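You operate a simulated robot arm through the tools that you are given. There is no shell and no other tool. Be economical: measure what you need, move in short steps, check, and stop when the job is done.

You run a simulated robot arm. Do the job below in one go: nothing can be reset, and whatever is moved stays where it is left.

Task
Take the plug and put it on the bench seat. Put the bag of trail mix with the latest date from the worktop over the dishwasher on the middle of the island. Take the can of peaches from the worktop over the dishwasher and leave it on the bin worktop. Take the green battery and leave it on top of the red block. Put the glass jug on the drawer worktop away on the low shelf under the coffee end, table side. Take the green clip and put it in the green caddy. Turn the timer knob to 20. Take the food caddy and leave it on the small board. Fetch the refill cup and set it on the upper shelf under the trolley worktop. Take the jar of chilli and leave it on the bin worktop. Put one of the white bread slices from the bread rack in the cake tin. Put the can of coconut milk on the small blue plate. Open the dishwasher door. Any order will do. Set down upright: can of peaches, glass jug, jar of chilli, can of coconut milk.

It is judged by the outcome, as a careful person would: the job done as asked, and still so three seconds after it is handed in. It fails if anything else is knocked over, pushed out of place, dropped, spilled or broken.

Robot
A 7-joint arm with a two-finger parallel gripper on a trunk, on a base that drives. Base frame: it is fixed to the floor where the robot stands at the start and does not move with it; the origin is under the middle of the robot, x ahead of it, y to its left, z up. Units: mm, rad, N and s.
With the tool pointing down near the work surface it reaches from about 100 to 540 mm from the robot's upright axis, wherever it stands. Its first joint turns from -2.897 to 2.897 rad. Places, roughly: bag of trail mix [750, 500, 1000]; bench seat [-500, 2800, 500]; bin worktop [-2400, 200, 900]; cake tin (17x17x5 cm) [-1500, -200, 400]; can of coconut milk [-1750, 0, 750]; can of peaches [750, 500, 1000]; dishwasher door [600, 500, 500]; food caddy (15x15x12 cm) [1000, 400, 1000]; glass jug (13x9x10 cm) [700, 1500, 1000]; green battery (2x2x6 cm) [700, 700, 900]; green caddy (15x15x9 cm) [-2100, 100, 100]; green clip (8x2x5 cm) [800, 1500, 900]; jar of chilli [-1500, 0, 750]; low shelf under the coffee end, table side [-1900, 100, 100]; middle of the island [-1600, -100, 800]; plug (7x7x4 cm) [600, 200, 900]; red block [500, 750, 1000]; refill cup [-1000, -250, 750]; small blue plate (17x17x2 cm) [-1700, -300, 800]; small board (24x22x2 cm) [-1200, -200, 400]; timer knob [800, 1300, 1000]; upper shelf under the trolley worktop [-4200, 1100, 500]; white bread slice (2x11x12 cm) [-4100, -1700, 1000]. Payload 3.43 kg.
The tool frame sits at the grasp point between the pads (the TCP): z along the fingers, y along the line on which they close. The tips reach 30 mm beyond it. Largest opening 94 mm; finger width 28, thickness 10; the body of the gripper, 50 by 96 mm, starts 55 mm behind the TCP.
Orientation is told as [roll, pitch, yaw] about the base's x, y, z axes, in that order, counted from this pose: with the fingers straight down and closing along the base's y, the tool's x points along the base's -x, its y along +y and its z along -z.

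Tools
- The arm moves only by the tool nudge_tool. Its argument "rows" is a list of rows, each a list of 6 numbers: the shift along the tool's x, y, z in m, then the turn, a rotation vector about the tool's x, y, z in rad. In form: [[dx, dy, dz, rx, ry, rz], ...]. A call has 1 to 12 rows; each row shifts and turns the commanded pose from where the row before left it, along the tool's axes as they then stand. "gripper" is the opening, from 0 (shut) to 1 (fully open), set as the call begins (left out, the last holds). Rows are played at 5 a second. More than 50 mm and 0.15 rad between two rows, or a gripper value outside its range, and nothing of the call is played. Where a pose cannot be reached the arm comes as near as it can. A force on the tool above 40 N (or 10 N above the force at the start of the call, whichever is more), or a blocked arm, ends the call early, and 0.2 s more pass. The fingers move at their own pace (about 45 mm/s each) and stop on an object; they squeeze with about 37 N. The grip force told is the motor's: it shows also when the fingers shut on nothing. Time passes only in rows, and 0.2 s behind the last, so rows that do not move let the fingers close. It gives the time, the measured TCP pose, the force on the tool (base axes), the opening and the grip force at its end, in the units of the frame above (readings bear some noise), with the torque about the TCP (base axes, N m) and any sound that the robot's microphone picked up.
- Cameras (640 x 400 px; columns grow to the right, rows downward): "scene" is now at [477.3, 211, 1135.3]; the picture's right is [-0.10, -1.00, 0.00], its down [-0.93, 0.09, -0.36] and it looks along [0.36, -0.04, -0.93] (base axes); focal length 214 px, centre (320, 200). "wrist" rides on the gripper at [76, 14, -103] in the tool frame; the picture's right is [-0.18, 0.98, 0.00], its down [-0.75, -0.14, -0.64] and it looks along [-0.63, -0.12, 0.77] (tool axes); focal length 243 px, centre (320, 200).
- get_image(camera): a new picture of that camera. It takes no simulated time.
- lift_body(by): slides the trunk up (or, below 0, down) by that many mm; the arm and the scene camera ride with it, the base frame stays. It gives what a move gives, with no picture.
- steer(legs): drives the robot by 1 to 6 legs, each [ahead, left, turn to the left] in mm, mm and rad, along the robot's own axes; the way and the turn of a leg run together, so that a leg with both is an arc; at most 1500 mm and 3.142 rad a leg. The arm and the cameras ride along, it lands a little off, and it stops where it bumps. It gives what a move gives.
- head_to(pan, tilt): turns the head with the scene camera to pan (to the left, within 1.798 rad either way) and tilt (down, from -0.506 to 1.204), counted from straight ahead of the robot. It gives what a move gives.
- pixel_to_xyz(camera, pixels): for up to 12 pixels [column, row] of the newest picture of that camera ("zoom" is the newest enlarged one), the place [x, y, z] in the base frame of the surface seen there, good to about 2 mm. It takes no simulated time.
- zoom(camera, box): a new picture of the part [left, top, right, bottom] of that camera's present view, enlarged. It takes no simulated time.
- sign_off(): hands the job in; it is judged then, once.

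Keep the steps short. Do not move on a guess: measure, check each grasp and each placing, and mend mistakes. In all there are 378 turns and 330 pictures (those below and enlarged ones count). Leave the gripper open and the arm clear of the work at the hand-in unless told otherwise, and finish with a single line.

The tools are called as name(argument=value, ...) on one line, values as JSON. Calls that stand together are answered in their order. nudge_tool: Moves the arm, as the interface text tells. Its arguments: {"type":"object","properties":{"rows":{"type":"array"},"gripper":{"type":"number"}},"required":["rows"]} The other tools are called the same way: lift_body (by) slides the trunk up or down; steer (legs) drives the base; head_to (pan, tilt) turns the head that bears the scene camera; get_image (camera) takes a picture; pixel_to_xyz (camera, pixels) gives the place of the surface under pixels of a picture; zoom (camera, box) takes an enlarged picture of a part of a camera's view; sign_off () hands the job in.

At the start:

```text
clock: 0.0
tcp_pos: [424.4, 394.5, 1197.7]
tcp_rot: [-0.001, 0.001, -0.001]
contact_force: [-0.7, -0.1, 0.8]
moment: [0.0, 0.01, -0.01]
grip_width: 94.0
gripper_force: 0.2
trunk travel left (down, up): [-275.0, 215.0]
robot x, y, heading: [-2.5, -1.4, -0.002]
head pan, tilt: [-0.098, 1.201]
```

scene: 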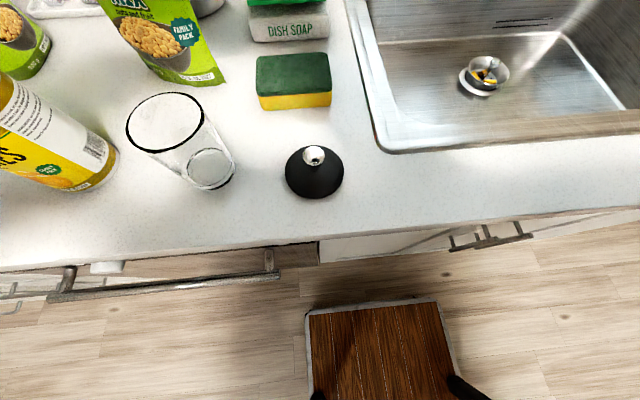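
wrist: 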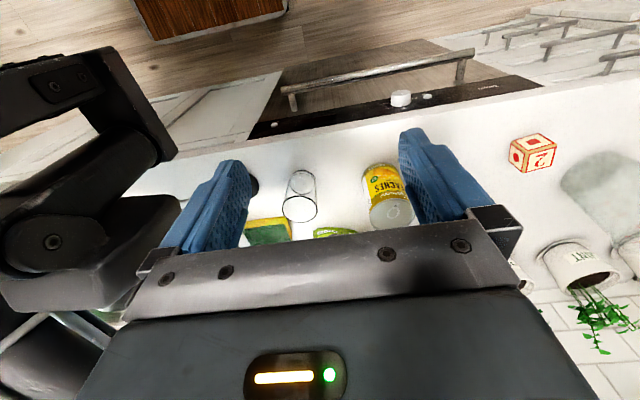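

I see the worktop with the plug (about 314,172), a glass, the peaches can and trail mix bags. I look around first with the head raised.

head_to(pan=0.6, tilt=0.75)

get_image(camera="scene")

```text
clock: 1.1
tcp_pos: [423.1, 394.9, 1196.9]
tcp_rot: [-0.002, -0.001, 0.0]
contact_force: [1.4, 0.3, -0.2]
moment: [0.0, 0.0, -0.02]
grip_width: 93.8
gripper_force: 0.1
trunk travel left (down, up): [-275.0, 215.0]
robot x, y, heading: [-2.3, -0.6, -0.001]
head pan, tilt: [0.6, 0.75]
```

```text
327 pictures are left
```

scene: 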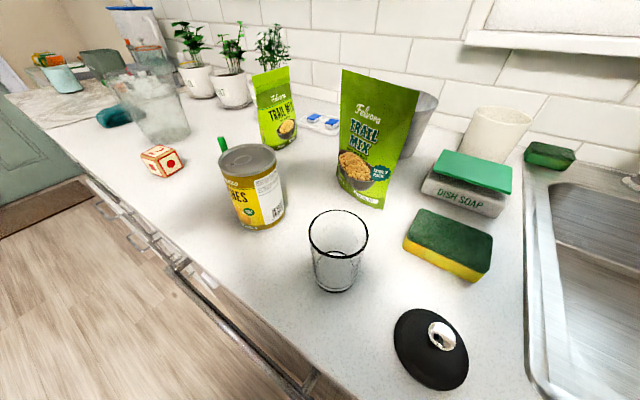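

I see the two trail mix bags (270,110) and (380,140), the can (252,187), red block (160,160), a green thing (222,143). I measure and enlarge.

pixel_to_xyz(camera="scene", pixels=[[440, 336], [430, 360], [247, 158], [255, 220], [222, 143], [162, 152], [272, 110], [375, 140], [338, 225], [165, 110], [320, 121], [405, 110]])

zoom(camera="scene", box=[200, 50, 440, 220])

zoom(camera="scene", box=[0, 0, 240, 180])

```text
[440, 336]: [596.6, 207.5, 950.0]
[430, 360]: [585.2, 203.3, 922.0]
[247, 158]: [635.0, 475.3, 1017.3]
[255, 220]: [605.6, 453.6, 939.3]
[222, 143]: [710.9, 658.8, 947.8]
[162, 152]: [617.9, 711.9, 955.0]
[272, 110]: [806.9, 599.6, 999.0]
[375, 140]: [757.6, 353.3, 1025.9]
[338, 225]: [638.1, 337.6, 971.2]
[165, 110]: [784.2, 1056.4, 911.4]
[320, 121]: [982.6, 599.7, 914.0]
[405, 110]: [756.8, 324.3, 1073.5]
```

```text
2.35 times, centred on (320, 135) of scene
```

zoom: 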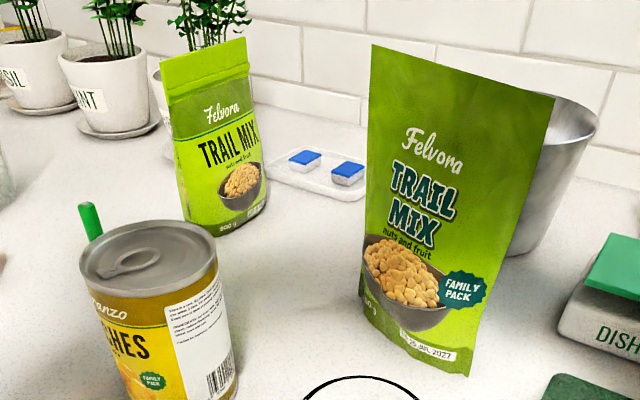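

```text
2.22 times, centred on (120, 90) of scene
```

zoom: 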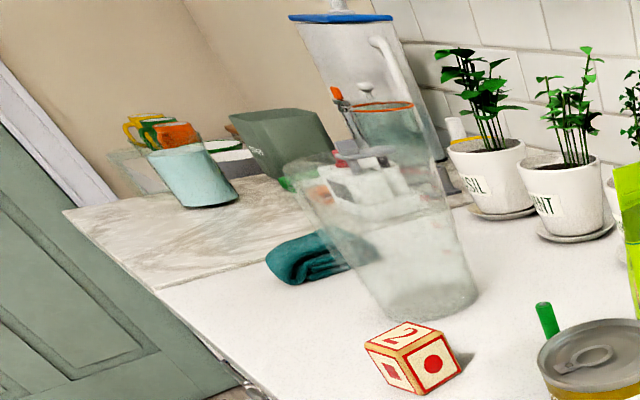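

I enlarge the date labels and the far part of the worktop.

zoom(camera="scene", box=[330, 150, 400, 210])

zoom(camera="scene", box=[250, 110, 310, 160])

head_to(pan=0.4, tilt=0.45)

get_image(camera="scene")

```text
6.67 times, centred on (365, 180) of scene
```

zoom: 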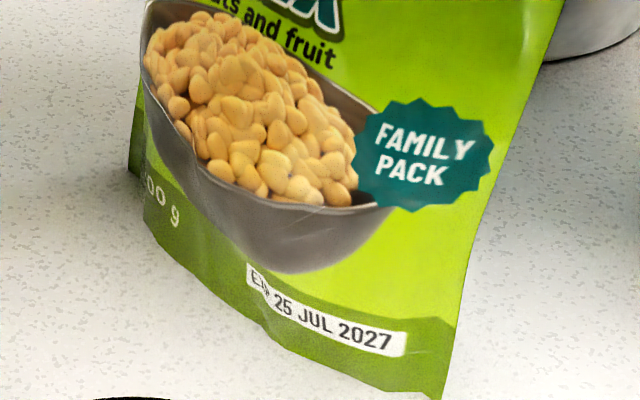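

```text
8.00 times, centred on (280, 135) of scene
```

zoom: 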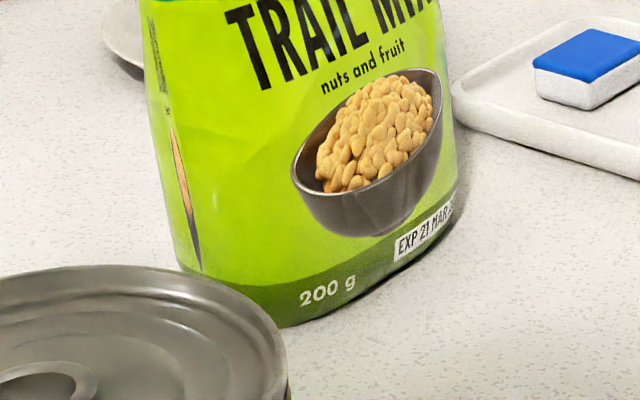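

```text
clock: 1.9
tcp_pos: [424.3, 394.2, 1196.7]
tcp_rot: [0.0, 0.001, 0.001]
contact_force: [0.9, 0.3, -1.1]
moment: [0.02, -0.02, -0.01]
grip_width: 94.3
gripper_force: 0.1
trunk travel left (down, up): [-275.0, 215.0]
robot x, y, heading: [0.5, -0.8, -0.004]
head pan, tilt: [0.4, 0.45]
```

```text
322 pictures are left
```

scene: 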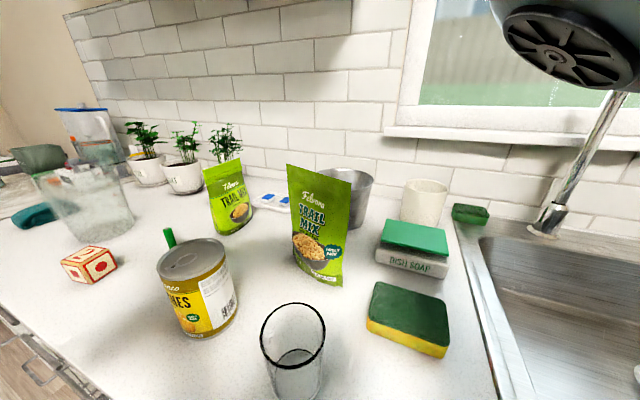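

The second bag's year is hidden so far. I now look down at the floor ahead, and to both sides, to learn the free room.

head_to(pan=0, tilt=1.2)

get_image(camera="scene")

pixel_to_xyz(camera="scene", pixels=[[350, 340], [350, 395], [300, 300], [150, 285], [270, 262], [500, 240], [100, 266], [40, 255], [270, 170]])

head_to(pan=1.5, tilt=0.6)

get_image(camera="scene")

```text
clock: 3.0
tcp_pos: [424.0, 394.1, 1197.1]
tcp_rot: [0.001, 0.0, 0.0]
contact_force: [0.2, 1.0, 0.0]
moment: [0.03, -0.03, 0.0]
grip_width: 93.9
gripper_force: 0.1
trunk travel left (down, up): [-275.0, 215.0]
robot x, y, heading: [1.1, -1.0, 0.003]
head pan, tilt: [0.0, 1.201]
```

```text
321 pictures are left
```

scene: 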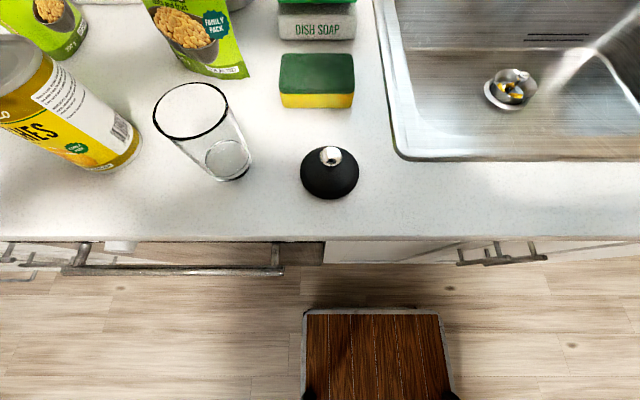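

```text
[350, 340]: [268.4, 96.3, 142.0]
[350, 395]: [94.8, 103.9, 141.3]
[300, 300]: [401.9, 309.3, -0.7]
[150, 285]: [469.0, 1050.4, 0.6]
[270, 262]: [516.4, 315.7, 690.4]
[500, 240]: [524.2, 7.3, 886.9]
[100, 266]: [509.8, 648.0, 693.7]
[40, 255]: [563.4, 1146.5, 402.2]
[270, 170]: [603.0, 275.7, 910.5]
```

```text
clock: 4.6
tcp_pos: [424.2, 395.3, 1195.8]
tcp_rot: [0.0, 0.0, 0.0]
contact_force: [0.2, 0.2, -0.2]
moment: [-0.03, 0.01, 0.05]
grip_width: 93.9
gripper_force: 0.1
trunk travel left (down, up): [-275.0, 215.0]
robot x, y, heading: [-2.6, -3.7, -0.002]
head pan, tilt: [1.499, 0.6]
```

```text
320 pictures are left
```

scene: 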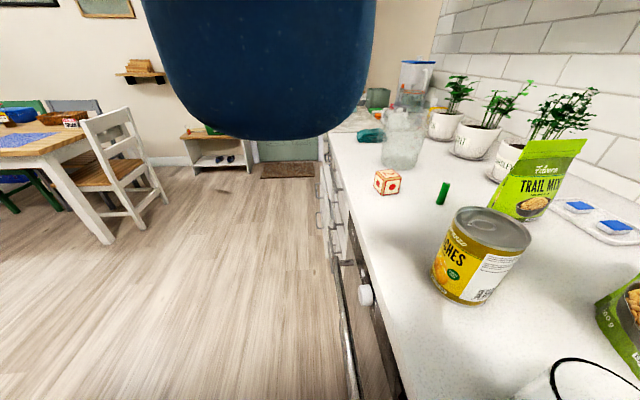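

I look to the right as well, then I'll turn the base to see the island.

head_to(pan=-1.79, tilt=0.5)

get_image(camera="scene")

head_to(pan=1.79, tilt=0.5)

get_image(camera="scene")

```text
clock: 7.4
tcp_pos: [427.2, 393.3, 1196.9]
tcp_rot: [-0.001, 0.0, -0.005]
contact_force: [-0.2, -0.7, 0.5]
moment: [0.03, 0.02, -0.02]
grip_width: 94.0
gripper_force: 0.0
trunk travel left (down, up): [-275.0, 215.0]
robot x, y, heading: [-0.5, -1.3, 0.001]
head pan, tilt: [-1.791, 0.499]
```

```text
319 pictures are left
```

scene: 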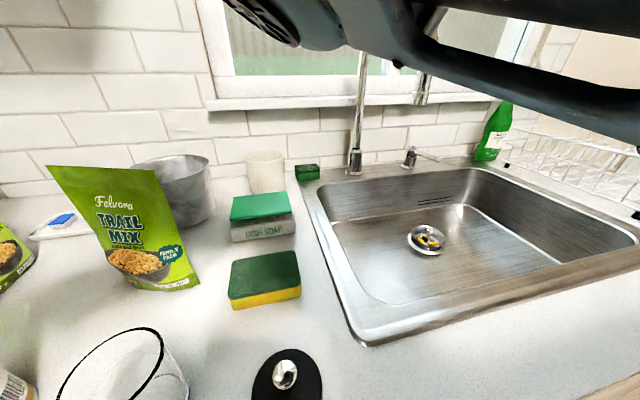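

```text
clock: 10.3
tcp_pos: [423.4, 395.5, 1197.9]
tcp_rot: [0.0, -0.001, -0.001]
contact_force: [-0.9, 0.0, -0.6]
moment: [-0.03, 0.03, 0.0]
grip_width: 93.9
gripper_force: 0.0
trunk travel left (down, up): [-275.0, 215.0]
robot x, y, heading: [-2.2, -3.1, 0.004]
head pan, tilt: [1.791, 0.499]
```

```text
318 pictures are left
```

scene: 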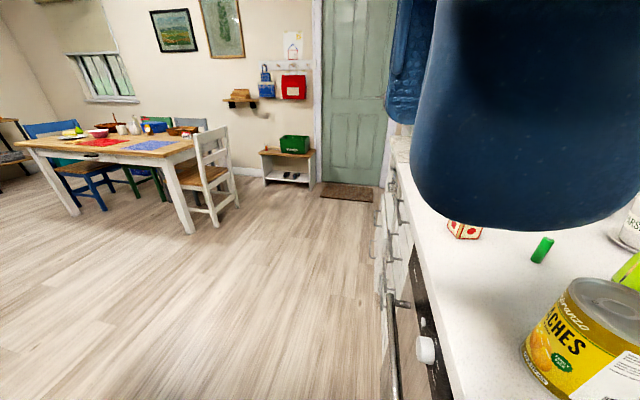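

The bench with the green box is at the far left. I begin with the battery and block: drive ahead and left, in front of the dishwasher.

steer(legs=[[0, 500, 0], [120, 0, 0]])

head_to(pan=0, tilt=0.9)

get_image(camera="scene")

get_image(camera="wrist")

```text
clock: 14.1
tcp_pos: [548.3, 892.6, 1196.8]
tcp_rot: [0.001, 0.0, -0.006]
contact_force: [0.7, -1.0, 0.1]
moment: [0.01, 0.01, 0.0]
grip_width: 93.9
gripper_force: 0.0
trunk travel left (down, up): [-275.0, 215.0]
robot x, y, heading: [121.9, 499.0, -0.003]
head pan, tilt: [1.791, 0.499]
```

```text
clock: 15.9
tcp_pos: [548.5, 893.1, 1197.4]
tcp_rot: [0.0, 0.0, -0.004]
contact_force: [0.4, 0.6, 0.2]
moment: [-0.01, 0.03, -0.01]
grip_width: 93.6
gripper_force: 0.0
trunk travel left (down, up): [-275.0, 215.0]
robot x, y, heading: [119.6, 501.8, -0.006]
head pan, tilt: [0.0, 0.901]
```

```text
317 pictures are left
```

scene: 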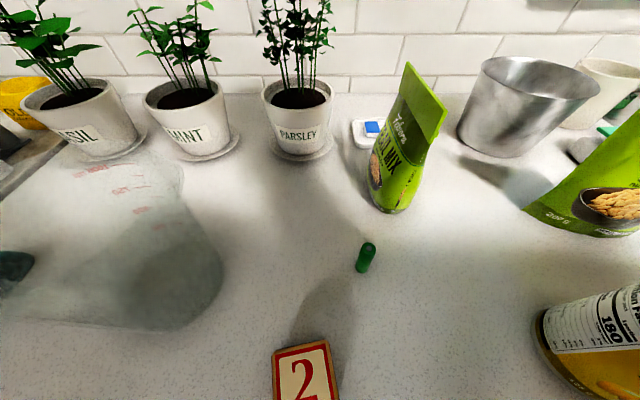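

```text
316 pictures are left
```

wrist: 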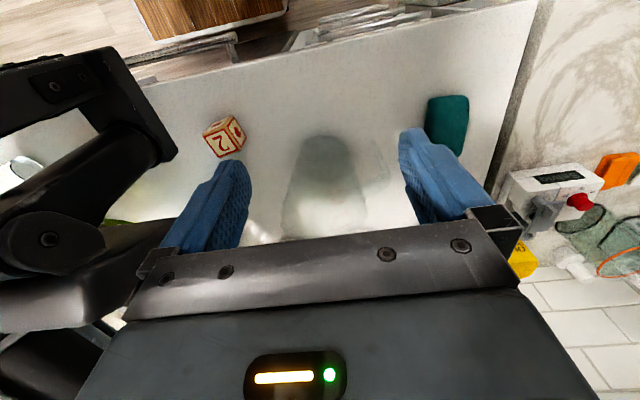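

Battery at (366,257), block at (303,372). Measure these and neighbours.

pixel_to_xyz(camera="scene", pixels=[[369, 246], [365, 262], [360, 271], [303, 350], [280, 358], [327, 345], [300, 390], [170, 300], [100, 170], [390, 205], [500, 100], [560, 340]])

zoom(camera="scene", box=[260, 220, 420, 400])

```text
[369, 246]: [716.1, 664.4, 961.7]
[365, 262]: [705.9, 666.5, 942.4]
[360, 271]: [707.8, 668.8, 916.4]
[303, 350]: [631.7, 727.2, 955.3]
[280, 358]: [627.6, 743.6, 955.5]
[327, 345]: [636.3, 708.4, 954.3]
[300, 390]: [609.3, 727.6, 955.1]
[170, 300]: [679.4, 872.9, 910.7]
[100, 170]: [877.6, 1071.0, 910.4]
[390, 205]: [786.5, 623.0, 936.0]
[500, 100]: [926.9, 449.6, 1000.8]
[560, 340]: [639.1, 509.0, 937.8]
```

```text
2.22 times, centred on (340, 310) of scene
```

zoom: 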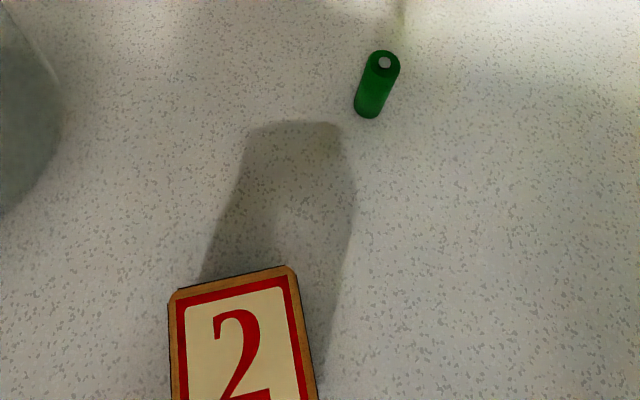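

I move above the battery at height, 6 rows.

nudge_tool(rows=[[-0.028, -0.038, 0, 0, 0, 0], [-0.028, -0.038, 0, 0, 0, 0], [-0.028, -0.038, 0, 0, 0, 0], [-0.028, -0.038, 0, 0, 0, 0], [-0.028, -0.038, 0, 0, 0, 0], [-0.028, -0.038, 0, 0, 0, 0], [0, 0, 0.04, 0, 0, 0], [0, 0, 0.04, 0, 0, 0]], gripper=0.6)

get_image(camera="wrist")

get_image(camera="scene")

```text
clock: 16.7
tcp_pos: [622.8, 793.1, 1195.9]
tcp_rot: [0.017, 0.006, -0.011]
contact_force: [10.6, 37.5, 2.3]
moment: [-1.06, 0.31, -0.21]
grip_width: 35.1
gripper_force: 0.0
trunk travel left (down, up): [-275.0, 215.0]
robot x, y, heading: [124.3, 499.9, -0.008]
head pan, tilt: [0.0, 0.901]
stopped in row 3: the force on the tool passed its limit at 58 N (the readings are from after the stop); the commanded pose is now the measured one
```

```text
314 pictures are left
```

wrist: 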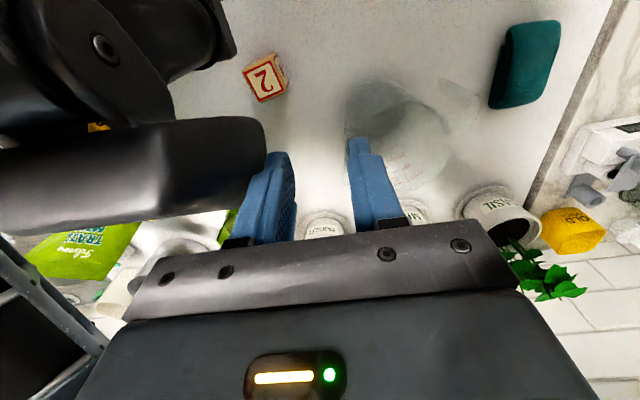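

```text
313 pictures are left
```

scene: 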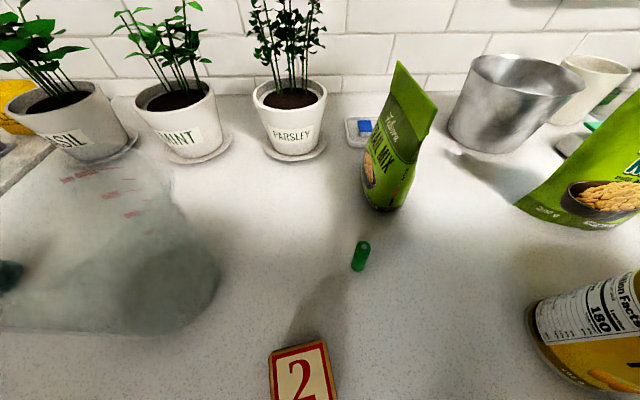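

The tool met something of the robot itself: a dark link at (130,170) in the wrist view. I measure where these dark parts are.

pixel_to_xyz(camera="wrist", pixels=[[245, 140], [200, 150], [130, 165], [60, 175], [10, 200], [100, 50], [200, 20], [160, 80], [40, 100], [20, 260], [80, 330], [265, 80]])

```text
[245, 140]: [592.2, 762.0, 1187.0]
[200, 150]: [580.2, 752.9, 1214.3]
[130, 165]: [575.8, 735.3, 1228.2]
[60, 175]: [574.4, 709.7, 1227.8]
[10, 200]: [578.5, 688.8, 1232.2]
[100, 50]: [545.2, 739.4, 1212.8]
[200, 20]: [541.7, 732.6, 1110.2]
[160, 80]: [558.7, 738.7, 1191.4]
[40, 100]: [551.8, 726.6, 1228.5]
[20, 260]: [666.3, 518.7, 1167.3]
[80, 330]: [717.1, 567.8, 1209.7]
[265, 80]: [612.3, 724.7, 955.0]
```

The dark parts at about (590,700–760,1190–1230) are my own head. I back off, raise the trunk and look at my own build with the wrist camera.

nudge_tool(rows=[[0, 0.04, 0, 0, 0, 0], [0, 0.04, 0, 0, 0, 0], [0, 0.03, 0, 0, 0, 0]])

steer(legs=[[-200, 0, 0]])

nudge_tool(rows=[[0, 0, 0, 0, 0, 0.15], [0, 0, 0, 0, 0, 0.15], [0, 0, 0, 0, 0, 0.15], [0, 0, 0, 0, 0, 0.15], [0, 0, 0, 0, 0, 0.15], [0, 0, 0, 0, 0, 0.15], [0, 0, 0, 0, 0, 0.15], [0, 0, 0, 0, 0, 0.15], [0, 0, 0, 0, 0, 0.15], [0, 0, 0, 0, 0, 0.15]])

get_image(camera="wrist")

```text
clock: 17.5
tcp_pos: [623.6, 900.7, 1198.4]
tcp_rot: [0.01, 0.005, -0.007]
contact_force: [-0.1, -1.0, 0.2]
moment: [0.04, -0.02, -0.03]
grip_width: 56.3
gripper_force: 0.0
trunk travel left (down, up): [-275.0, 215.0]
robot x, y, heading: [125.5, 500.8, -0.002]
head pan, tilt: [0.0, 0.901]
```

```text
clock: 19.1
tcp_pos: [423.4, 904.7, 1198.3]
tcp_rot: [0.011, 0.007, -0.005]
contact_force: [0.0, -0.2, 0.1]
moment: [0.01, -0.01, -0.03]
grip_width: 56.3
gripper_force: 0.1
trunk travel left (down, up): [-275.0, 215.0]
robot x, y, heading: [-76.9, 500.5, 0.002]
head pan, tilt: [0.0, 0.901]
```

```text
clock: 21.3
tcp_pos: [608.7, 928.3, 1183.8]
tcp_rot: [-0.062, 0.02, -1.497]
contact_force: [0.8, 0.2, 0.1]
moment: [0.02, -0.04, -0.01]
grip_width: 56.7
gripper_force: 0.0
out of reach, approached as far as the arm can: row 7, 8, 9, 10
trunk travel left (down, up): [-275.0, 215.0]
robot x, y, heading: [-77.9, 501.9, -0.004]
head pan, tilt: [0.0, 0.901]
```

```text
312 pictures are left
```

wrist: 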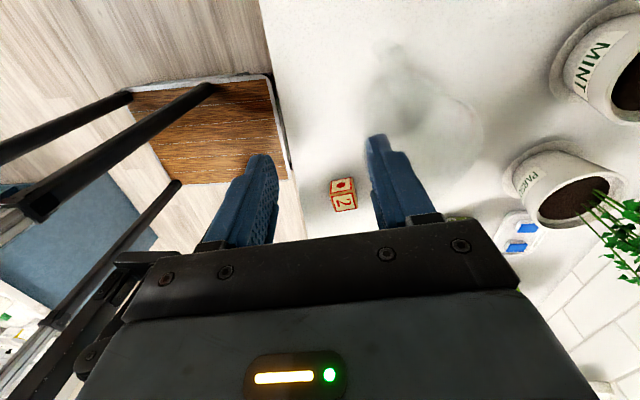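

The tool shifted oddly (608,928). I test what the commanded pose is now with a still row.

nudge_tool(rows=[[0, 0, 0, 0, 0, -0.15], [0, 0, 0, 0, 0, -0.15], [0, 0, 0, 0, 0, -0.15], [0, 0, 0, 0, 0, -0.15], [0, 0, 0, 0, 0, -0.15], [0, 0, 0, 0, 0, -0.15], [0, 0, 0, 0, 0, -0.15], [0, 0, 0, 0, 0, -0.15], [0, 0, 0, 0, 0, -0.15], [0, 0, 0, 0, 0, -0.15], [0, 0, 0, 0, 0, 0], [0, 0, 0, 0, 0, 0]])

lift_body(by=150)

nudge_tool(rows=[[0, 0, 0, 0, 0, 0], [0, 0, 0, 0, 0, 0]])

```text
clock: 23.9
tcp_pos: [606.1, 930.0, 1201.2]
tcp_rot: [0.011, 0.007, -0.002]
contact_force: [-0.3, 0.4, -0.4]
moment: [-0.03, 0.03, -0.01]
grip_width: 56.1
gripper_force: 0.0
trunk travel left (down, up): [-275.0, 215.0]
robot x, y, heading: [-76.9, 498.2, -0.001]
head pan, tilt: [0.0, 0.901]
```

```text
clock: 25.7
tcp_pos: [605.0, 929.2, 1351.1]
tcp_rot: [0.011, 0.007, -0.006]
contact_force: [0.7, -0.6, -0.6]
moment: [-0.01, -0.01, 0.01]
grip_width: 56.4
gripper_force: 0.0
trunk travel left (down, up): [-425.0, 65.0]
robot x, y, heading: [-79.0, 500.1, -0.006]
head pan, tilt: [0.0, 0.901]
```

```text
clock: 26.3
tcp_pos: [605.2, 930.8, 1350.4]
tcp_rot: [0.011, 0.006, -0.004]
contact_force: [0.4, 0.3, 0.3]
moment: [0.0, 0.01, 0.01]
grip_width: 56.2
gripper_force: 0.0
trunk travel left (down, up): [-425.0, 65.0]
robot x, y, heading: [-76.2, 499.2, -0.004]
head pan, tilt: [0.0, 0.901]
```

I pull the tool in and pitch it to let the wrist camera look at the robot's own body.

nudge_tool(rows=[[0.05, 0, 0, 0, 0, 0], [0.05, 0, 0, 0, 0, 0], [0.05, 0, 0, 0, 0, 0], [0.05, 0, 0, 0, 0, 0], [0, 0, 0, 0, 0.15, 0], [0, 0, 0, 0, 0.15, 0], [0, 0, 0, 0, 0.15, 0], [0, 0, 0, 0, 0.15, 0], [0, 0, 0, 0, 0.15, 0], [0, 0, 0, 0, 0.15, 0], [0, 0, 0, 0, 0.15, 0]])

get_image(camera="wrist")

```text
clock: 28.7
tcp_pos: [405.5, 930.8, 1351.5]
tcp_rot: [0.02, 1.059, 0.014]
contact_force: [0.6, 0.3, 0.1]
moment: [0.0, 0.01, -0.02]
grip_width: 56.6
gripper_force: 0.0
trunk travel left (down, up): [-425.0, 65.0]
robot x, y, heading: [-80.8, 497.8, -0.0]
head pan, tilt: [0.0, 0.901]
```

```text
311 pictures are left
```

wrist: 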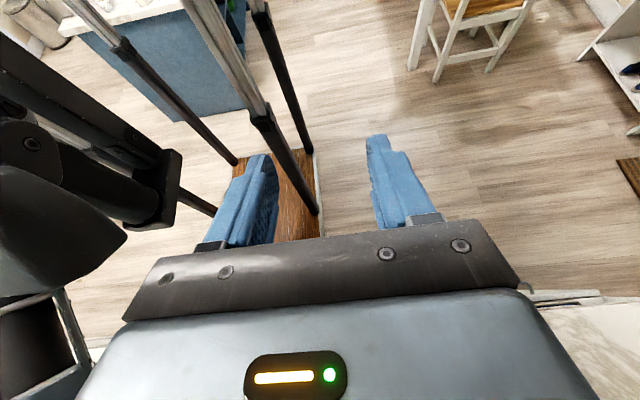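

I see the posts and the boom with the head at the left. I measure its course.

pixel_to_xyz(camera="wrist", pixels=[[10, 50], [80, 110], [140, 155], [168, 180], [165, 215], [110, 190], [30, 150], [100, 230], [40, 280], [75, 350], [250, 100], [120, 45]])

```text
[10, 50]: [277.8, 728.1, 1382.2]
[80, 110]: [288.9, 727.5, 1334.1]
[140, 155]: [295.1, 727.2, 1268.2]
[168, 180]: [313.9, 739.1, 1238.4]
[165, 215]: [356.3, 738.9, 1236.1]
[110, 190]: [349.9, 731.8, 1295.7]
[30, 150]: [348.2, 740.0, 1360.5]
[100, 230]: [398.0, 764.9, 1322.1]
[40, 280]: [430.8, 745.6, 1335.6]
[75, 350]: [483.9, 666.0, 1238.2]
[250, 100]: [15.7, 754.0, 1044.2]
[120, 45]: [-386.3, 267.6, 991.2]
```

I tilt the tool further to see the upper part of the robot.

nudge_tool(rows=[[0, 0, 0, 0, 0.15, 0], [0, 0, 0, 0, 0.15, 0], [0, 0, 0, 0, 0.15, 0], [0, 0, 0, 0, 0.15, 0], [0, 0, 0, 0, 0.15, 0]])

get_image(camera="wrist")

head_to(pan=1.79, tilt=-0.5)

get_image(camera="scene")

```text
clock: 29.9
tcp_pos: [405.6, 931.4, 1352.8]
tcp_rot: [3.097, 1.333, 3.092]
contact_force: [1.1, -0.6, 0.1]
moment: [0.01, -0.01, -0.04]
grip_width: 56.5
gripper_force: 0.1
trunk travel left (down, up): [-425.0, 65.0]
robot x, y, heading: [-77.5, 500.9, -0.004]
head pan, tilt: [0.0, 0.901]
```

```text
310 pictures are left
```

wrist: 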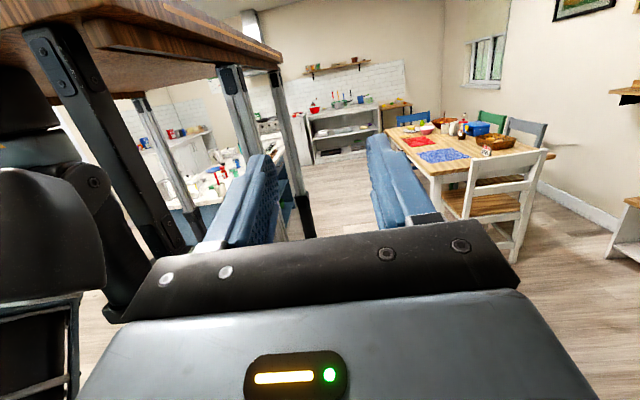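

```text
clock: 31.7
tcp_pos: [405.0, 931.3, 1352.5]
tcp_rot: [3.097, 1.337, 3.095]
contact_force: [0.0, -0.2, 0.5]
moment: [0.02, -0.02, 0.0]
grip_width: 56.3
gripper_force: 0.1
trunk travel left (down, up): [-425.0, 65.0]
robot x, y, heading: [-74.4, 500.2, -0.001]
head pan, tilt: [1.791, -0.499]
```

```text
309 pictures are left
```

scene: 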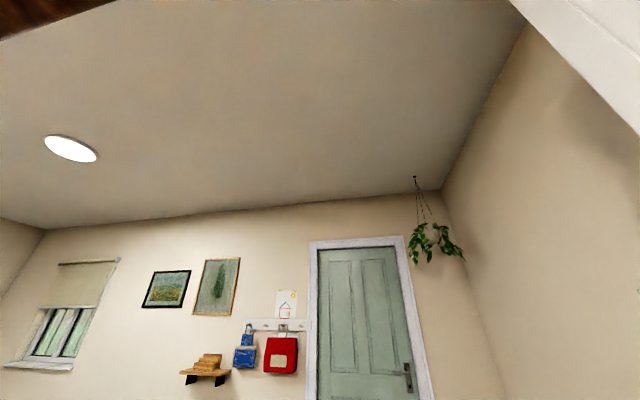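

The arm stands on a raised wooden top; the head hangs from its front edge. I measure the top.

pixel_to_xyz(camera="wrist", pixels=[[250, 55], [278, 55], [150, 10], [100, 40], [60, 50], [150, 45], [40, 100], [100, 200], [235, 75], [50, 220], [20, 100], [210, 10]])

```text
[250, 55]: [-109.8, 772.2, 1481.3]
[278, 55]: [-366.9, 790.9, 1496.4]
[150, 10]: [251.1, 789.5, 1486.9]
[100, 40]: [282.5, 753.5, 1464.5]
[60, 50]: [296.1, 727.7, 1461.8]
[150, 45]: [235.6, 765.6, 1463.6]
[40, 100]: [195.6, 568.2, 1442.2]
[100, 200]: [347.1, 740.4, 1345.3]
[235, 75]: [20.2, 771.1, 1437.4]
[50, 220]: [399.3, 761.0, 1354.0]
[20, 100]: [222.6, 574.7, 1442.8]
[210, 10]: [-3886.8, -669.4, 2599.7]
```

I bring the tool back to pointing down, then pass in front of the head to the robot's middle.

nudge_tool(rows=[[0, 0, 0, 0, -0.15, 0], [0, 0, 0, 0, -0.15, 0], [0, 0, 0, 0, -0.15, 0], [0, 0, 0, 0, -0.15, 0], [0, 0, 0, 0, -0.15, 0], [0, 0, 0, 0, -0.15, 0], [0, 0, 0, 0, -0.15, 0], [0, 0, 0, 0, -0.15, 0], [0, 0, 0, 0, -0.15, 0], [0, 0, 0, 0, -0.15, 0], [0, 0, 0, 0, -0.15, 0], [0, 0, 0, 0, -0.15, 0]])

nudge_tool(rows=[[-0.04, -0.02, 0, 0, 0, 0], [-0.04, -0.02, 0, 0, 0, 0], [-0.04, -0.02, 0, 0, 0, 0], [-0.03, -0.03, 0, 0, 0, 0], [0, -0.05, 0, 0, 0, 0], [0, -0.05, 0, 0, 0, 0], [0, -0.05, 0, 0, 0, 0], [0, -0.05, 0, 0, 0, 0], [0, -0.05, 0, 0, 0, 0], [0, -0.05, 0, 0, 0, 0], [0, -0.05, 0, 0, 0, 0], [0, -0.03, 0, 0, 0, 0]])

```text
clock: 34.3
tcp_pos: [405.4, 930.8, 1352.1]
tcp_rot: [0.012, 0.004, -0.005]
contact_force: [0.0, -0.5, -0.4]
moment: [-0.02, 0.02, 0.01]
grip_width: 56.6
gripper_force: 0.0
trunk travel left (down, up): [-425.0, 65.0]
robot x, y, heading: [-75.9, 498.3, -0.006]
head pan, tilt: [1.791, -0.499]
```

```text
clock: 36.9
tcp_pos: [552.0, 460.5, 1345.5]
tcp_rot: [0.009, 0.007, -0.003]
contact_force: [-0.7, 0.4, -0.7]
moment: [-0.04, 0.0, -0.02]
grip_width: 56.3
gripper_force: 0.1
trunk travel left (down, up): [-425.0, 65.0]
robot x, y, heading: [-75.0, 501.6, -0.003]
head pan, tilt: [1.791, -0.499]
```

Clear. Pull in a little, drive to in front of the battery, lower the trunk.

nudge_tool(rows=[[0.045, 0, 0, 0, 0, 0], [0.045, 0, 0, 0, 0, 0]])

steer(legs=[[0, 140, 0], [205, 0, 0]])

lift_body(by=-150)

head_to(pan=-0.2, tilt=0.9)

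get_image(camera="scene")

get_image(camera="wrist")

```text
clock: 37.5
tcp_pos: [462.5, 459.7, 1346.0]
tcp_rot: [0.011, 0.008, -0.007]
contact_force: [0.0, 1.1, -0.6]
moment: [-0.01, 0.07, 0.02]
grip_width: 56.5
gripper_force: 0.0
trunk travel left (down, up): [-425.0, 65.0]
robot x, y, heading: [-79.1, 501.5, -0.005]
head pan, tilt: [1.791, -0.499]
```

```text
clock: 40.0
tcp_pos: [669.4, 599.2, 1346.4]
tcp_rot: [0.011, 0.007, -0.005]
contact_force: [-0.7, -0.5, -0.1]
moment: [-0.03, -0.04, 0.0]
grip_width: 56.6
gripper_force: 0.0
trunk travel left (down, up): [-425.0, 65.0]
robot x, y, heading: [133.1, 639.0, -0.002]
head pan, tilt: [1.791, -0.499]
```

```text
clock: 41.8
tcp_pos: [668.8, 599.0, 1196.1]
tcp_rot: [0.012, 0.008, -0.007]
contact_force: [-0.7, -0.7, -0.3]
moment: [0.0, 0.0, 0.0]
grip_width: 56.3
gripper_force: 0.0
trunk travel left (down, up): [-275.0, 215.0]
robot x, y, heading: [131.4, 639.6, 0.002]
head pan, tilt: [1.791, -0.499]
```

```text
clock: 43.7
tcp_pos: [670.1, 598.8, 1197.1]
tcp_rot: [0.01, 0.007, -0.004]
contact_force: [-0.1, 0.2, -1.0]
moment: [-0.02, -0.01, 0.01]
grip_width: 56.4
gripper_force: 0.0
trunk travel left (down, up): [-275.0, 215.0]
robot x, y, heading: [132.1, 638.8, -0.002]
head pan, tilt: [-0.201, 0.901]
```

```text
308 pictures are left
```

scene: 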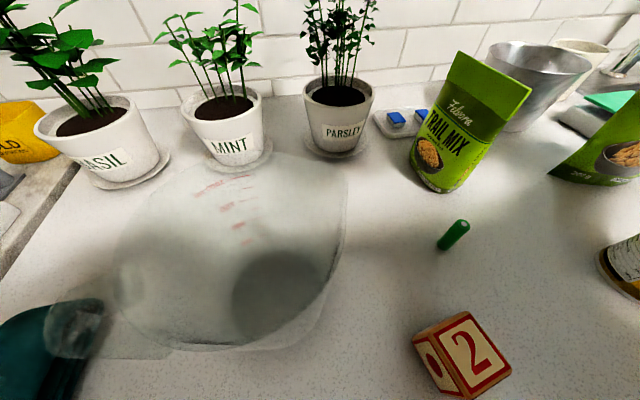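

```text
307 pictures are left
```

wrist: 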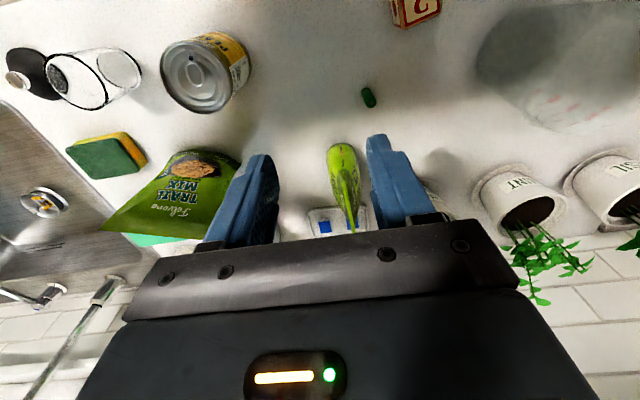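

Battery at (453,236) and block (462,355). I move above the battery and come down in part.

nudge_tool(rows=[[-0.015, 0.022, 0.02, 0, 0, 0], [-0.015, 0.022, 0.02, 0, 0, 0], [-0.015, 0.022, 0.02, 0, 0, 0], [0, 0, 0.04, 0, 0, 0], [0, 0, 0.04, 0, 0, 0], [0, 0, 0.04, 0, 0, 0]])

get_image(camera="wrist")

pixel_to_xyz(camera="scene", pixels=[[460, 224], [447, 246], [467, 318], [492, 362], [437, 388], [415, 335], [470, 345], [180, 330], [290, 300]])

```text
clock: 45.1
tcp_pos: [720.8, 667.1, 1017.0]
tcp_rot: [0.012, 0.006, -0.005]
contact_force: [-0.3, 0.0, 0.6]
moment: [0.0, 0.0, 0.0]
grip_width: 56.3
gripper_force: 0.0
out of reach, approached as far as the arm can: row 6
trunk travel left (down, up): [-275.0, 215.0]
robot x, y, heading: [129.4, 638.9, -0.001]
head pan, tilt: [-0.201, 0.901]
```

```text
306 pictures are left
```

wrist: 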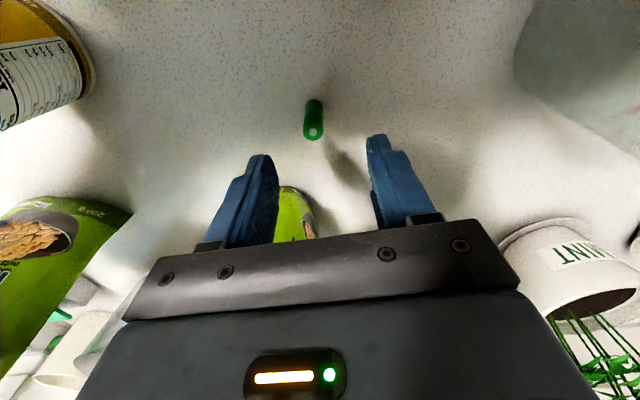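

```text
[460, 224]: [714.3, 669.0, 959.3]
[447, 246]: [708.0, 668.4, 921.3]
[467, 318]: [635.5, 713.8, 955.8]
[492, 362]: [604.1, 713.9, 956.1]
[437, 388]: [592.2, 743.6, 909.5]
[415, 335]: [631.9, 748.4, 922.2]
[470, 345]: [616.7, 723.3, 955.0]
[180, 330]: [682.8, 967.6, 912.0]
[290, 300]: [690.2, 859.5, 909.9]
```

The arm is at its limit here. I tilt the tool so that the fingers point outward, which gains reach.

nudge_tool(rows=[[0, 0, 0, 0, -0.15, 0], [0, 0, 0, 0, -0.15, 0], [0, 0, 0, 0, -0.15, 0], [0, 0, 0, 0, 0, 0]])

```text
clock: 46.1
tcp_pos: [809.0, 678.3, 1038.8]
tcp_rot: [0.01, -0.444, -0.011]
contact_force: [0.5, -0.6, -0.3]
moment: [0.02, 0.01, -0.03]
grip_width: 56.4
gripper_force: 0.0
out of reach, approached as far as the arm can: row 1, 2, 3
trunk travel left (down, up): [-275.0, 215.0]
robot x, y, heading: [130.3, 638.3, -0.004]
head pan, tilt: [-0.201, 0.901]
```

The pose slid outward to x=809. I bring it back up and in, toward (715,667,1060).

nudge_tool(rows=[[0.0225, -0.004, -0.026, 0, 0, 0], [0.0225, -0.004, -0.026, 0, 0, 0], [0.0225, -0.004, -0.026, 0, 0, 0], [0, 0, 0, 0, 0, 0]])

get_image(camera="wrist")

```text
clock: 47.1
tcp_pos: [783.8, 675.1, 1109.3]
tcp_rot: [0.01, -0.44, -0.01]
contact_force: [0.9, -0.1, 0.3]
moment: [-0.04, 0.0, 0.0]
grip_width: 56.5
gripper_force: 0.0
out of reach, approached as far as the arm can: row 1, 2, 3
trunk travel left (down, up): [-275.0, 215.0]
robot x, y, heading: [130.8, 640.1, -0.004]
head pan, tilt: [-0.201, 0.901]
```

```text
305 pictures are left
```

wrist: 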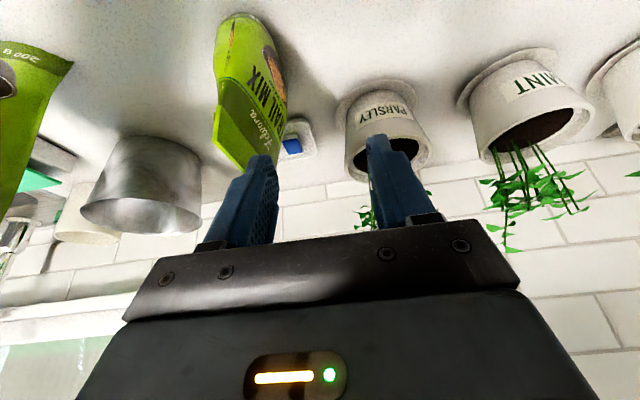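

I need to know my own arm's course. I turn the head right and up to look at it.

head_to(pan=-0.9, tilt=-0.1)

get_image(camera="scene")

pixel_to_xyz(camera="scene", pixels=[[320, 200], [200, 200], [100, 200], [500, 200], [320, 100], [200, 100], [500, 100], [400, 50], [600, 50], [320, 300], [500, 300], [600, 300]])

```text
clock: 48.4
tcp_pos: [782.7, 675.8, 1108.3]
tcp_rot: [0.01, -0.441, -0.01]
contact_force: [0.3, 0.9, 0.4]
moment: [-0.01, 0.01, -0.01]
grip_width: 56.2
gripper_force: 0.0
trunk travel left (down, up): [-275.0, 215.0]
robot x, y, heading: [123.0, 640.2, -0.0]
head pan, tilt: [-0.901, -0.099]
```

```text
304 pictures are left
```

scene: 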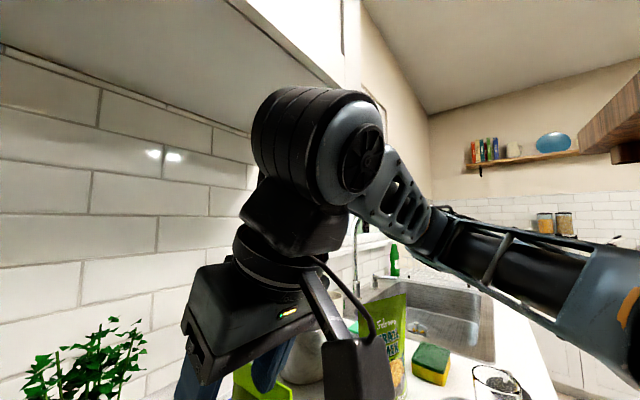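

```text
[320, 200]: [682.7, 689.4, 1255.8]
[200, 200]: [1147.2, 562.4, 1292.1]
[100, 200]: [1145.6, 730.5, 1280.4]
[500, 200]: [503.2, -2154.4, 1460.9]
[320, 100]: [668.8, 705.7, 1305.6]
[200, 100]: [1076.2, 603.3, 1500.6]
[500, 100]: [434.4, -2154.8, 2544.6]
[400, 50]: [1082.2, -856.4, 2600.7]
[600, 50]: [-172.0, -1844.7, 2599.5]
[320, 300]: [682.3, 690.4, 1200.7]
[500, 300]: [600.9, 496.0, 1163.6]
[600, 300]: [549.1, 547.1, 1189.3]
```

The forearm comes in low from the right. I turn the tool back to vertical, pull in and up, then try driving nearer.

nudge_tool(rows=[[0.02, 0, -0.03, 0, 0.15, 0], [0.02, 0, -0.03, 0, 0.15, 0], [0.02, 0, -0.03, 0, 0.15, 0], [0.03, 0, -0.01, 0, 0, 0], [0.03, 0, 0, 0, 0, 0], [0.03, 0, 0, 0, 0, 0], [0, 0, 0, 0, 0, 0]])

steer(legs=[[50, 0, 0]])

```text
clock: 50.0
tcp_pos: [611.0, 675.8, 1188.2]
tcp_rot: [0.011, 0.007, -0.005]
contact_force: [0.3, -0.1, -0.4]
moment: [-0.01, -0.03, -0.01]
grip_width: 56.2
gripper_force: 0.0
trunk travel left (down, up): [-275.0, 215.0]
robot x, y, heading: [131.2, 641.6, -0.001]
head pan, tilt: [-0.901, -0.099]
```

```text
clock: 51.0
tcp_pos: [654.7, 675.6, 1188.4]
tcp_rot: [0.01, 0.006, 0.0]
contact_force: [0.4, 0.2, -0.2]
moment: [0.03, 0.03, 0.0]
grip_width: 56.4
gripper_force: 0.1
trunk travel left (down, up): [-275.0, 215.0]
robot x, y, heading: [172.8, 639.2, 0.0]
head pan, tilt: [-0.901, -0.099]
stopped in leg 1: the robot was blocked; the commanded pose is now the measured one
```

It was blocked at x=173. I check with the camera that nothing was pushed.

head_to(pan=0.1, tilt=1.1)

get_image(camera="scene")

get_image(camera="wrist")

```text
clock: 52.4
tcp_pos: [655.0, 675.9, 1188.3]
tcp_rot: [0.011, 0.006, -0.004]
contact_force: [-0.2, -0.4, -0.4]
moment: [-0.01, 0.02, -0.02]
grip_width: 56.3
gripper_force: 0.0
trunk travel left (down, up): [-275.0, 215.0]
robot x, y, heading: [173.3, 640.2, -0.003]
head pan, tilt: [0.099, 1.1]
```

```text
303 pictures are left
```

scene: 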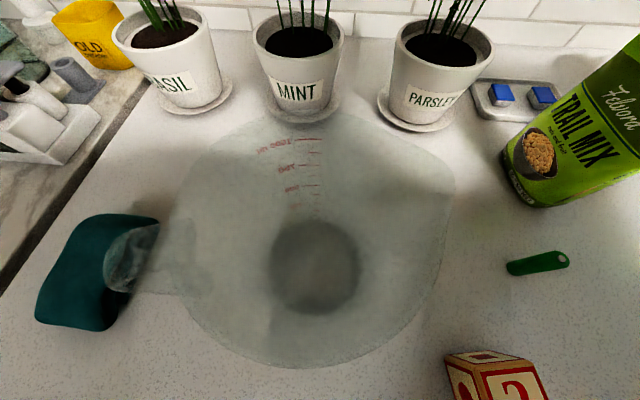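

```text
302 pictures are left
```

wrist: 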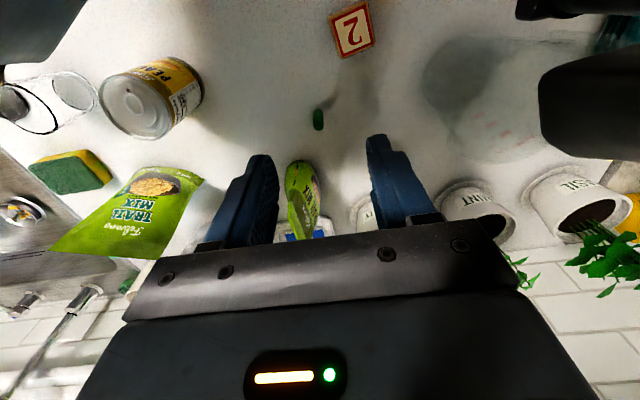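

I verify that the jug and block have not moved.

pixel_to_xyz(camera="scene", pixels=[[315, 265], [275, 265], [357, 265], [315, 310], [300, 362], [564, 258], [510, 268], [490, 357], [520, 385], [200, 280]])

```text
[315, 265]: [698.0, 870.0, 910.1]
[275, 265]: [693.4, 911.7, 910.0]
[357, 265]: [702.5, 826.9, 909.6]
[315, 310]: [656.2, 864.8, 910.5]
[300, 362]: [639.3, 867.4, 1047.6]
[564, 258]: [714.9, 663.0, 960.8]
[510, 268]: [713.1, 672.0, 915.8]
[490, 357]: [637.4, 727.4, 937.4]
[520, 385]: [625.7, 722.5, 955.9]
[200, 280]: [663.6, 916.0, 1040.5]
```

Nothing moved; the deck is at the plinth. Battery axis about (715,666). I go over it and descend.

nudge_tool(rows=[[-0.015, -0.0025, 0.03, 0, 0, 0], [-0.015, -0.0025, 0.03, 0, 0, 0], [-0.015, -0.0025, 0.03, 0, 0, 0], [-0.015, -0.0025, 0.03, 0, 0, 0], [0, 0, 0.04, 0, 0, 0], [0, 0, 0.03, 0, 0, 0]])

get_image(camera="wrist")

```text
clock: 53.8
tcp_pos: [761.1, 674.3, 1025.6]
tcp_rot: [0.011, 0.007, -0.001]
contact_force: [-0.7, 0.8, 0.9]
moment: [0.02, -0.02, -0.02]
grip_width: 56.7
gripper_force: 0.1
out of reach, approached as far as the arm can: row 1, 2, 3, 4, 5, 6
trunk travel left (down, up): [-275.0, 215.0]
robot x, y, heading: [173.4, 640.3, -0.005]
head pan, tilt: [0.099, 1.1]
```

```text
301 pictures are left
```

wrist: 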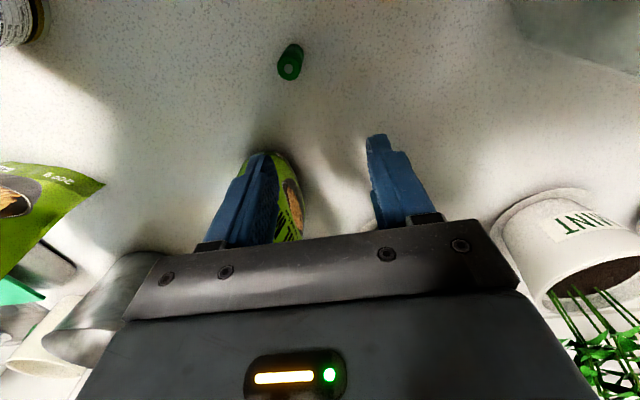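

The arm can't come in at this posture. I look further right to see the elbow and shoulder.

head_to(pan=-1.75, tilt=-0.1)

get_image(camera="scene")

pixel_to_xyz(camera="scene", pixels=[[320, 200], [200, 200], [100, 200], [400, 200], [500, 200], [600, 200], [320, 280], [200, 280], [500, 280], [500, 100], [600, 100], [320, 100]])

```text
clock: 55.6
tcp_pos: [761.0, 674.8, 1026.1]
tcp_rot: [0.011, 0.01, -0.003]
contact_force: [-0.3, -1.0, -0.3]
moment: [0.0, 0.01, -0.01]
grip_width: 56.4
gripper_force: 0.1
trunk travel left (down, up): [-275.0, 215.0]
robot x, y, heading: [174.0, 637.7, 0.0]
head pan, tilt: [-1.751, -0.099]
```

```text
300 pictures are left
```

scene: 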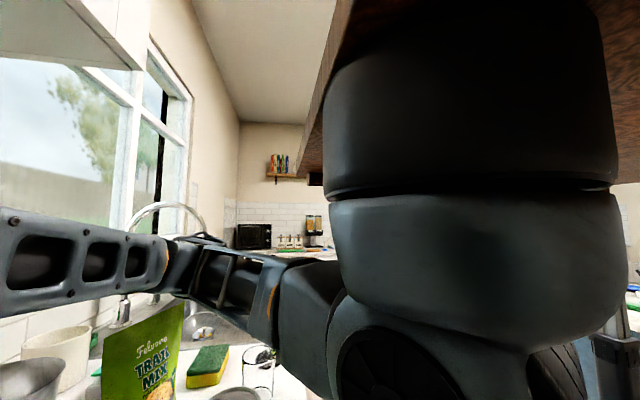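

```text
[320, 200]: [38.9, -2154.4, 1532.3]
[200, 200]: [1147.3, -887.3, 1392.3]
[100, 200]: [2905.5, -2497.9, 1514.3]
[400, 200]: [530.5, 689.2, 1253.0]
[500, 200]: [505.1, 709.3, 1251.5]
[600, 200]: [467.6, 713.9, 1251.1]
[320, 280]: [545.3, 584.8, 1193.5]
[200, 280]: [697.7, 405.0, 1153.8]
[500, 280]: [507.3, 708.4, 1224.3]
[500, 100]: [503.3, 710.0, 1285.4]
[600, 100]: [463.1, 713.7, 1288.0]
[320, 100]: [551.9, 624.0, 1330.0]
```

Now clear: the arm's own axis hangs at about robot x=306, so I stood too near. I raise the tool and back up.

nudge_tool(rows=[[0, 0, -0.05, 0, 0, 0], [0, 0, -0.05, 0, 0, 0], [0, 0, -0.05, 0, 0, 0]])

steer(legs=[[-215, 0, 0]])

nudge_tool(rows=[[0, 0, 0, 0, 0, 0], [0, 0, 0, 0, 0, 0]])

```text
clock: 56.5
tcp_pos: [760.8, 671.0, 1175.1]
tcp_rot: [0.01, 0.007, 0.0]
contact_force: [0.3, 0.0, -0.1]
moment: [-0.01, 0.0, -0.01]
grip_width: 56.5
gripper_force: 0.1
trunk travel left (down, up): [-275.0, 215.0]
robot x, y, heading: [172.8, 639.1, -0.006]
head pan, tilt: [-1.751, -0.099]
```

```text
clock: 58.1
tcp_pos: [546.2, 671.1, 1175.0]
tcp_rot: [0.011, 0.007, -0.003]
contact_force: [0.6, -0.6, 0.3]
moment: [0.0, -0.03, 0.01]
grip_width: 56.5
gripper_force: 0.0
trunk travel left (down, up): [-275.0, 215.0]
robot x, y, heading: [-44.8, 639.4, -0.004]
head pan, tilt: [-1.751, -0.099]
```

```text
clock: 58.7
tcp_pos: [545.4, 669.9, 1175.5]
tcp_rot: [0.01, 0.006, -0.005]
contact_force: [-0.5, -0.6, 0.6]
moment: [0.02, -0.01, -0.02]
grip_width: 56.5
gripper_force: 0.2
trunk travel left (down, up): [-275.0, 215.0]
robot x, y, heading: [-40.1, 638.4, -0.002]
head pan, tilt: [-1.751, -0.099]
```

Now out to above the battery (715,666), at height 1060.

nudge_tool(rows=[[-0.0425, -0.001, 0.02, 0, 0, 0], [-0.0425, -0.001, 0.02, 0, 0, 0], [-0.0425, -0.001, 0.02, 0, 0, 0], [-0.0425, -0.001, 0.02, 0, 0, 0], [0, 0, 0.035, 0, 0, 0], [0, 0, 0, 0, 0, 0]])

get_image(camera="wrist")

```text
clock: 60.1
tcp_pos: [715.7, 667.6, 1057.9]
tcp_rot: [0.009, 0.008, -0.004]
contact_force: [-0.6, 0.6, 0.5]
moment: [0.01, -0.02, -0.02]
grip_width: 56.5
gripper_force: 0.0
trunk travel left (down, up): [-275.0, 215.0]
robot x, y, heading: [-45.0, 639.8, -0.005]
head pan, tilt: [-1.751, -0.099]
```

```text
299 pictures are left
```

wrist: 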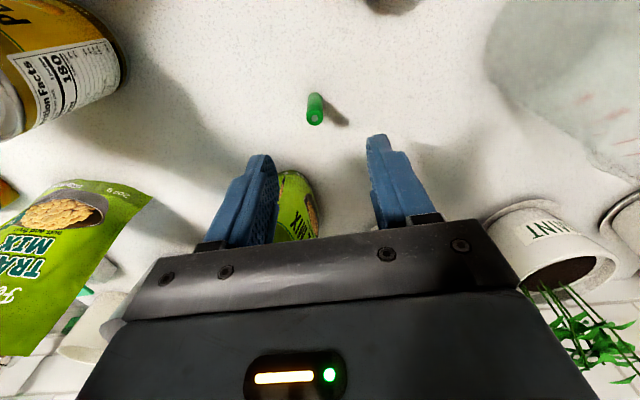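

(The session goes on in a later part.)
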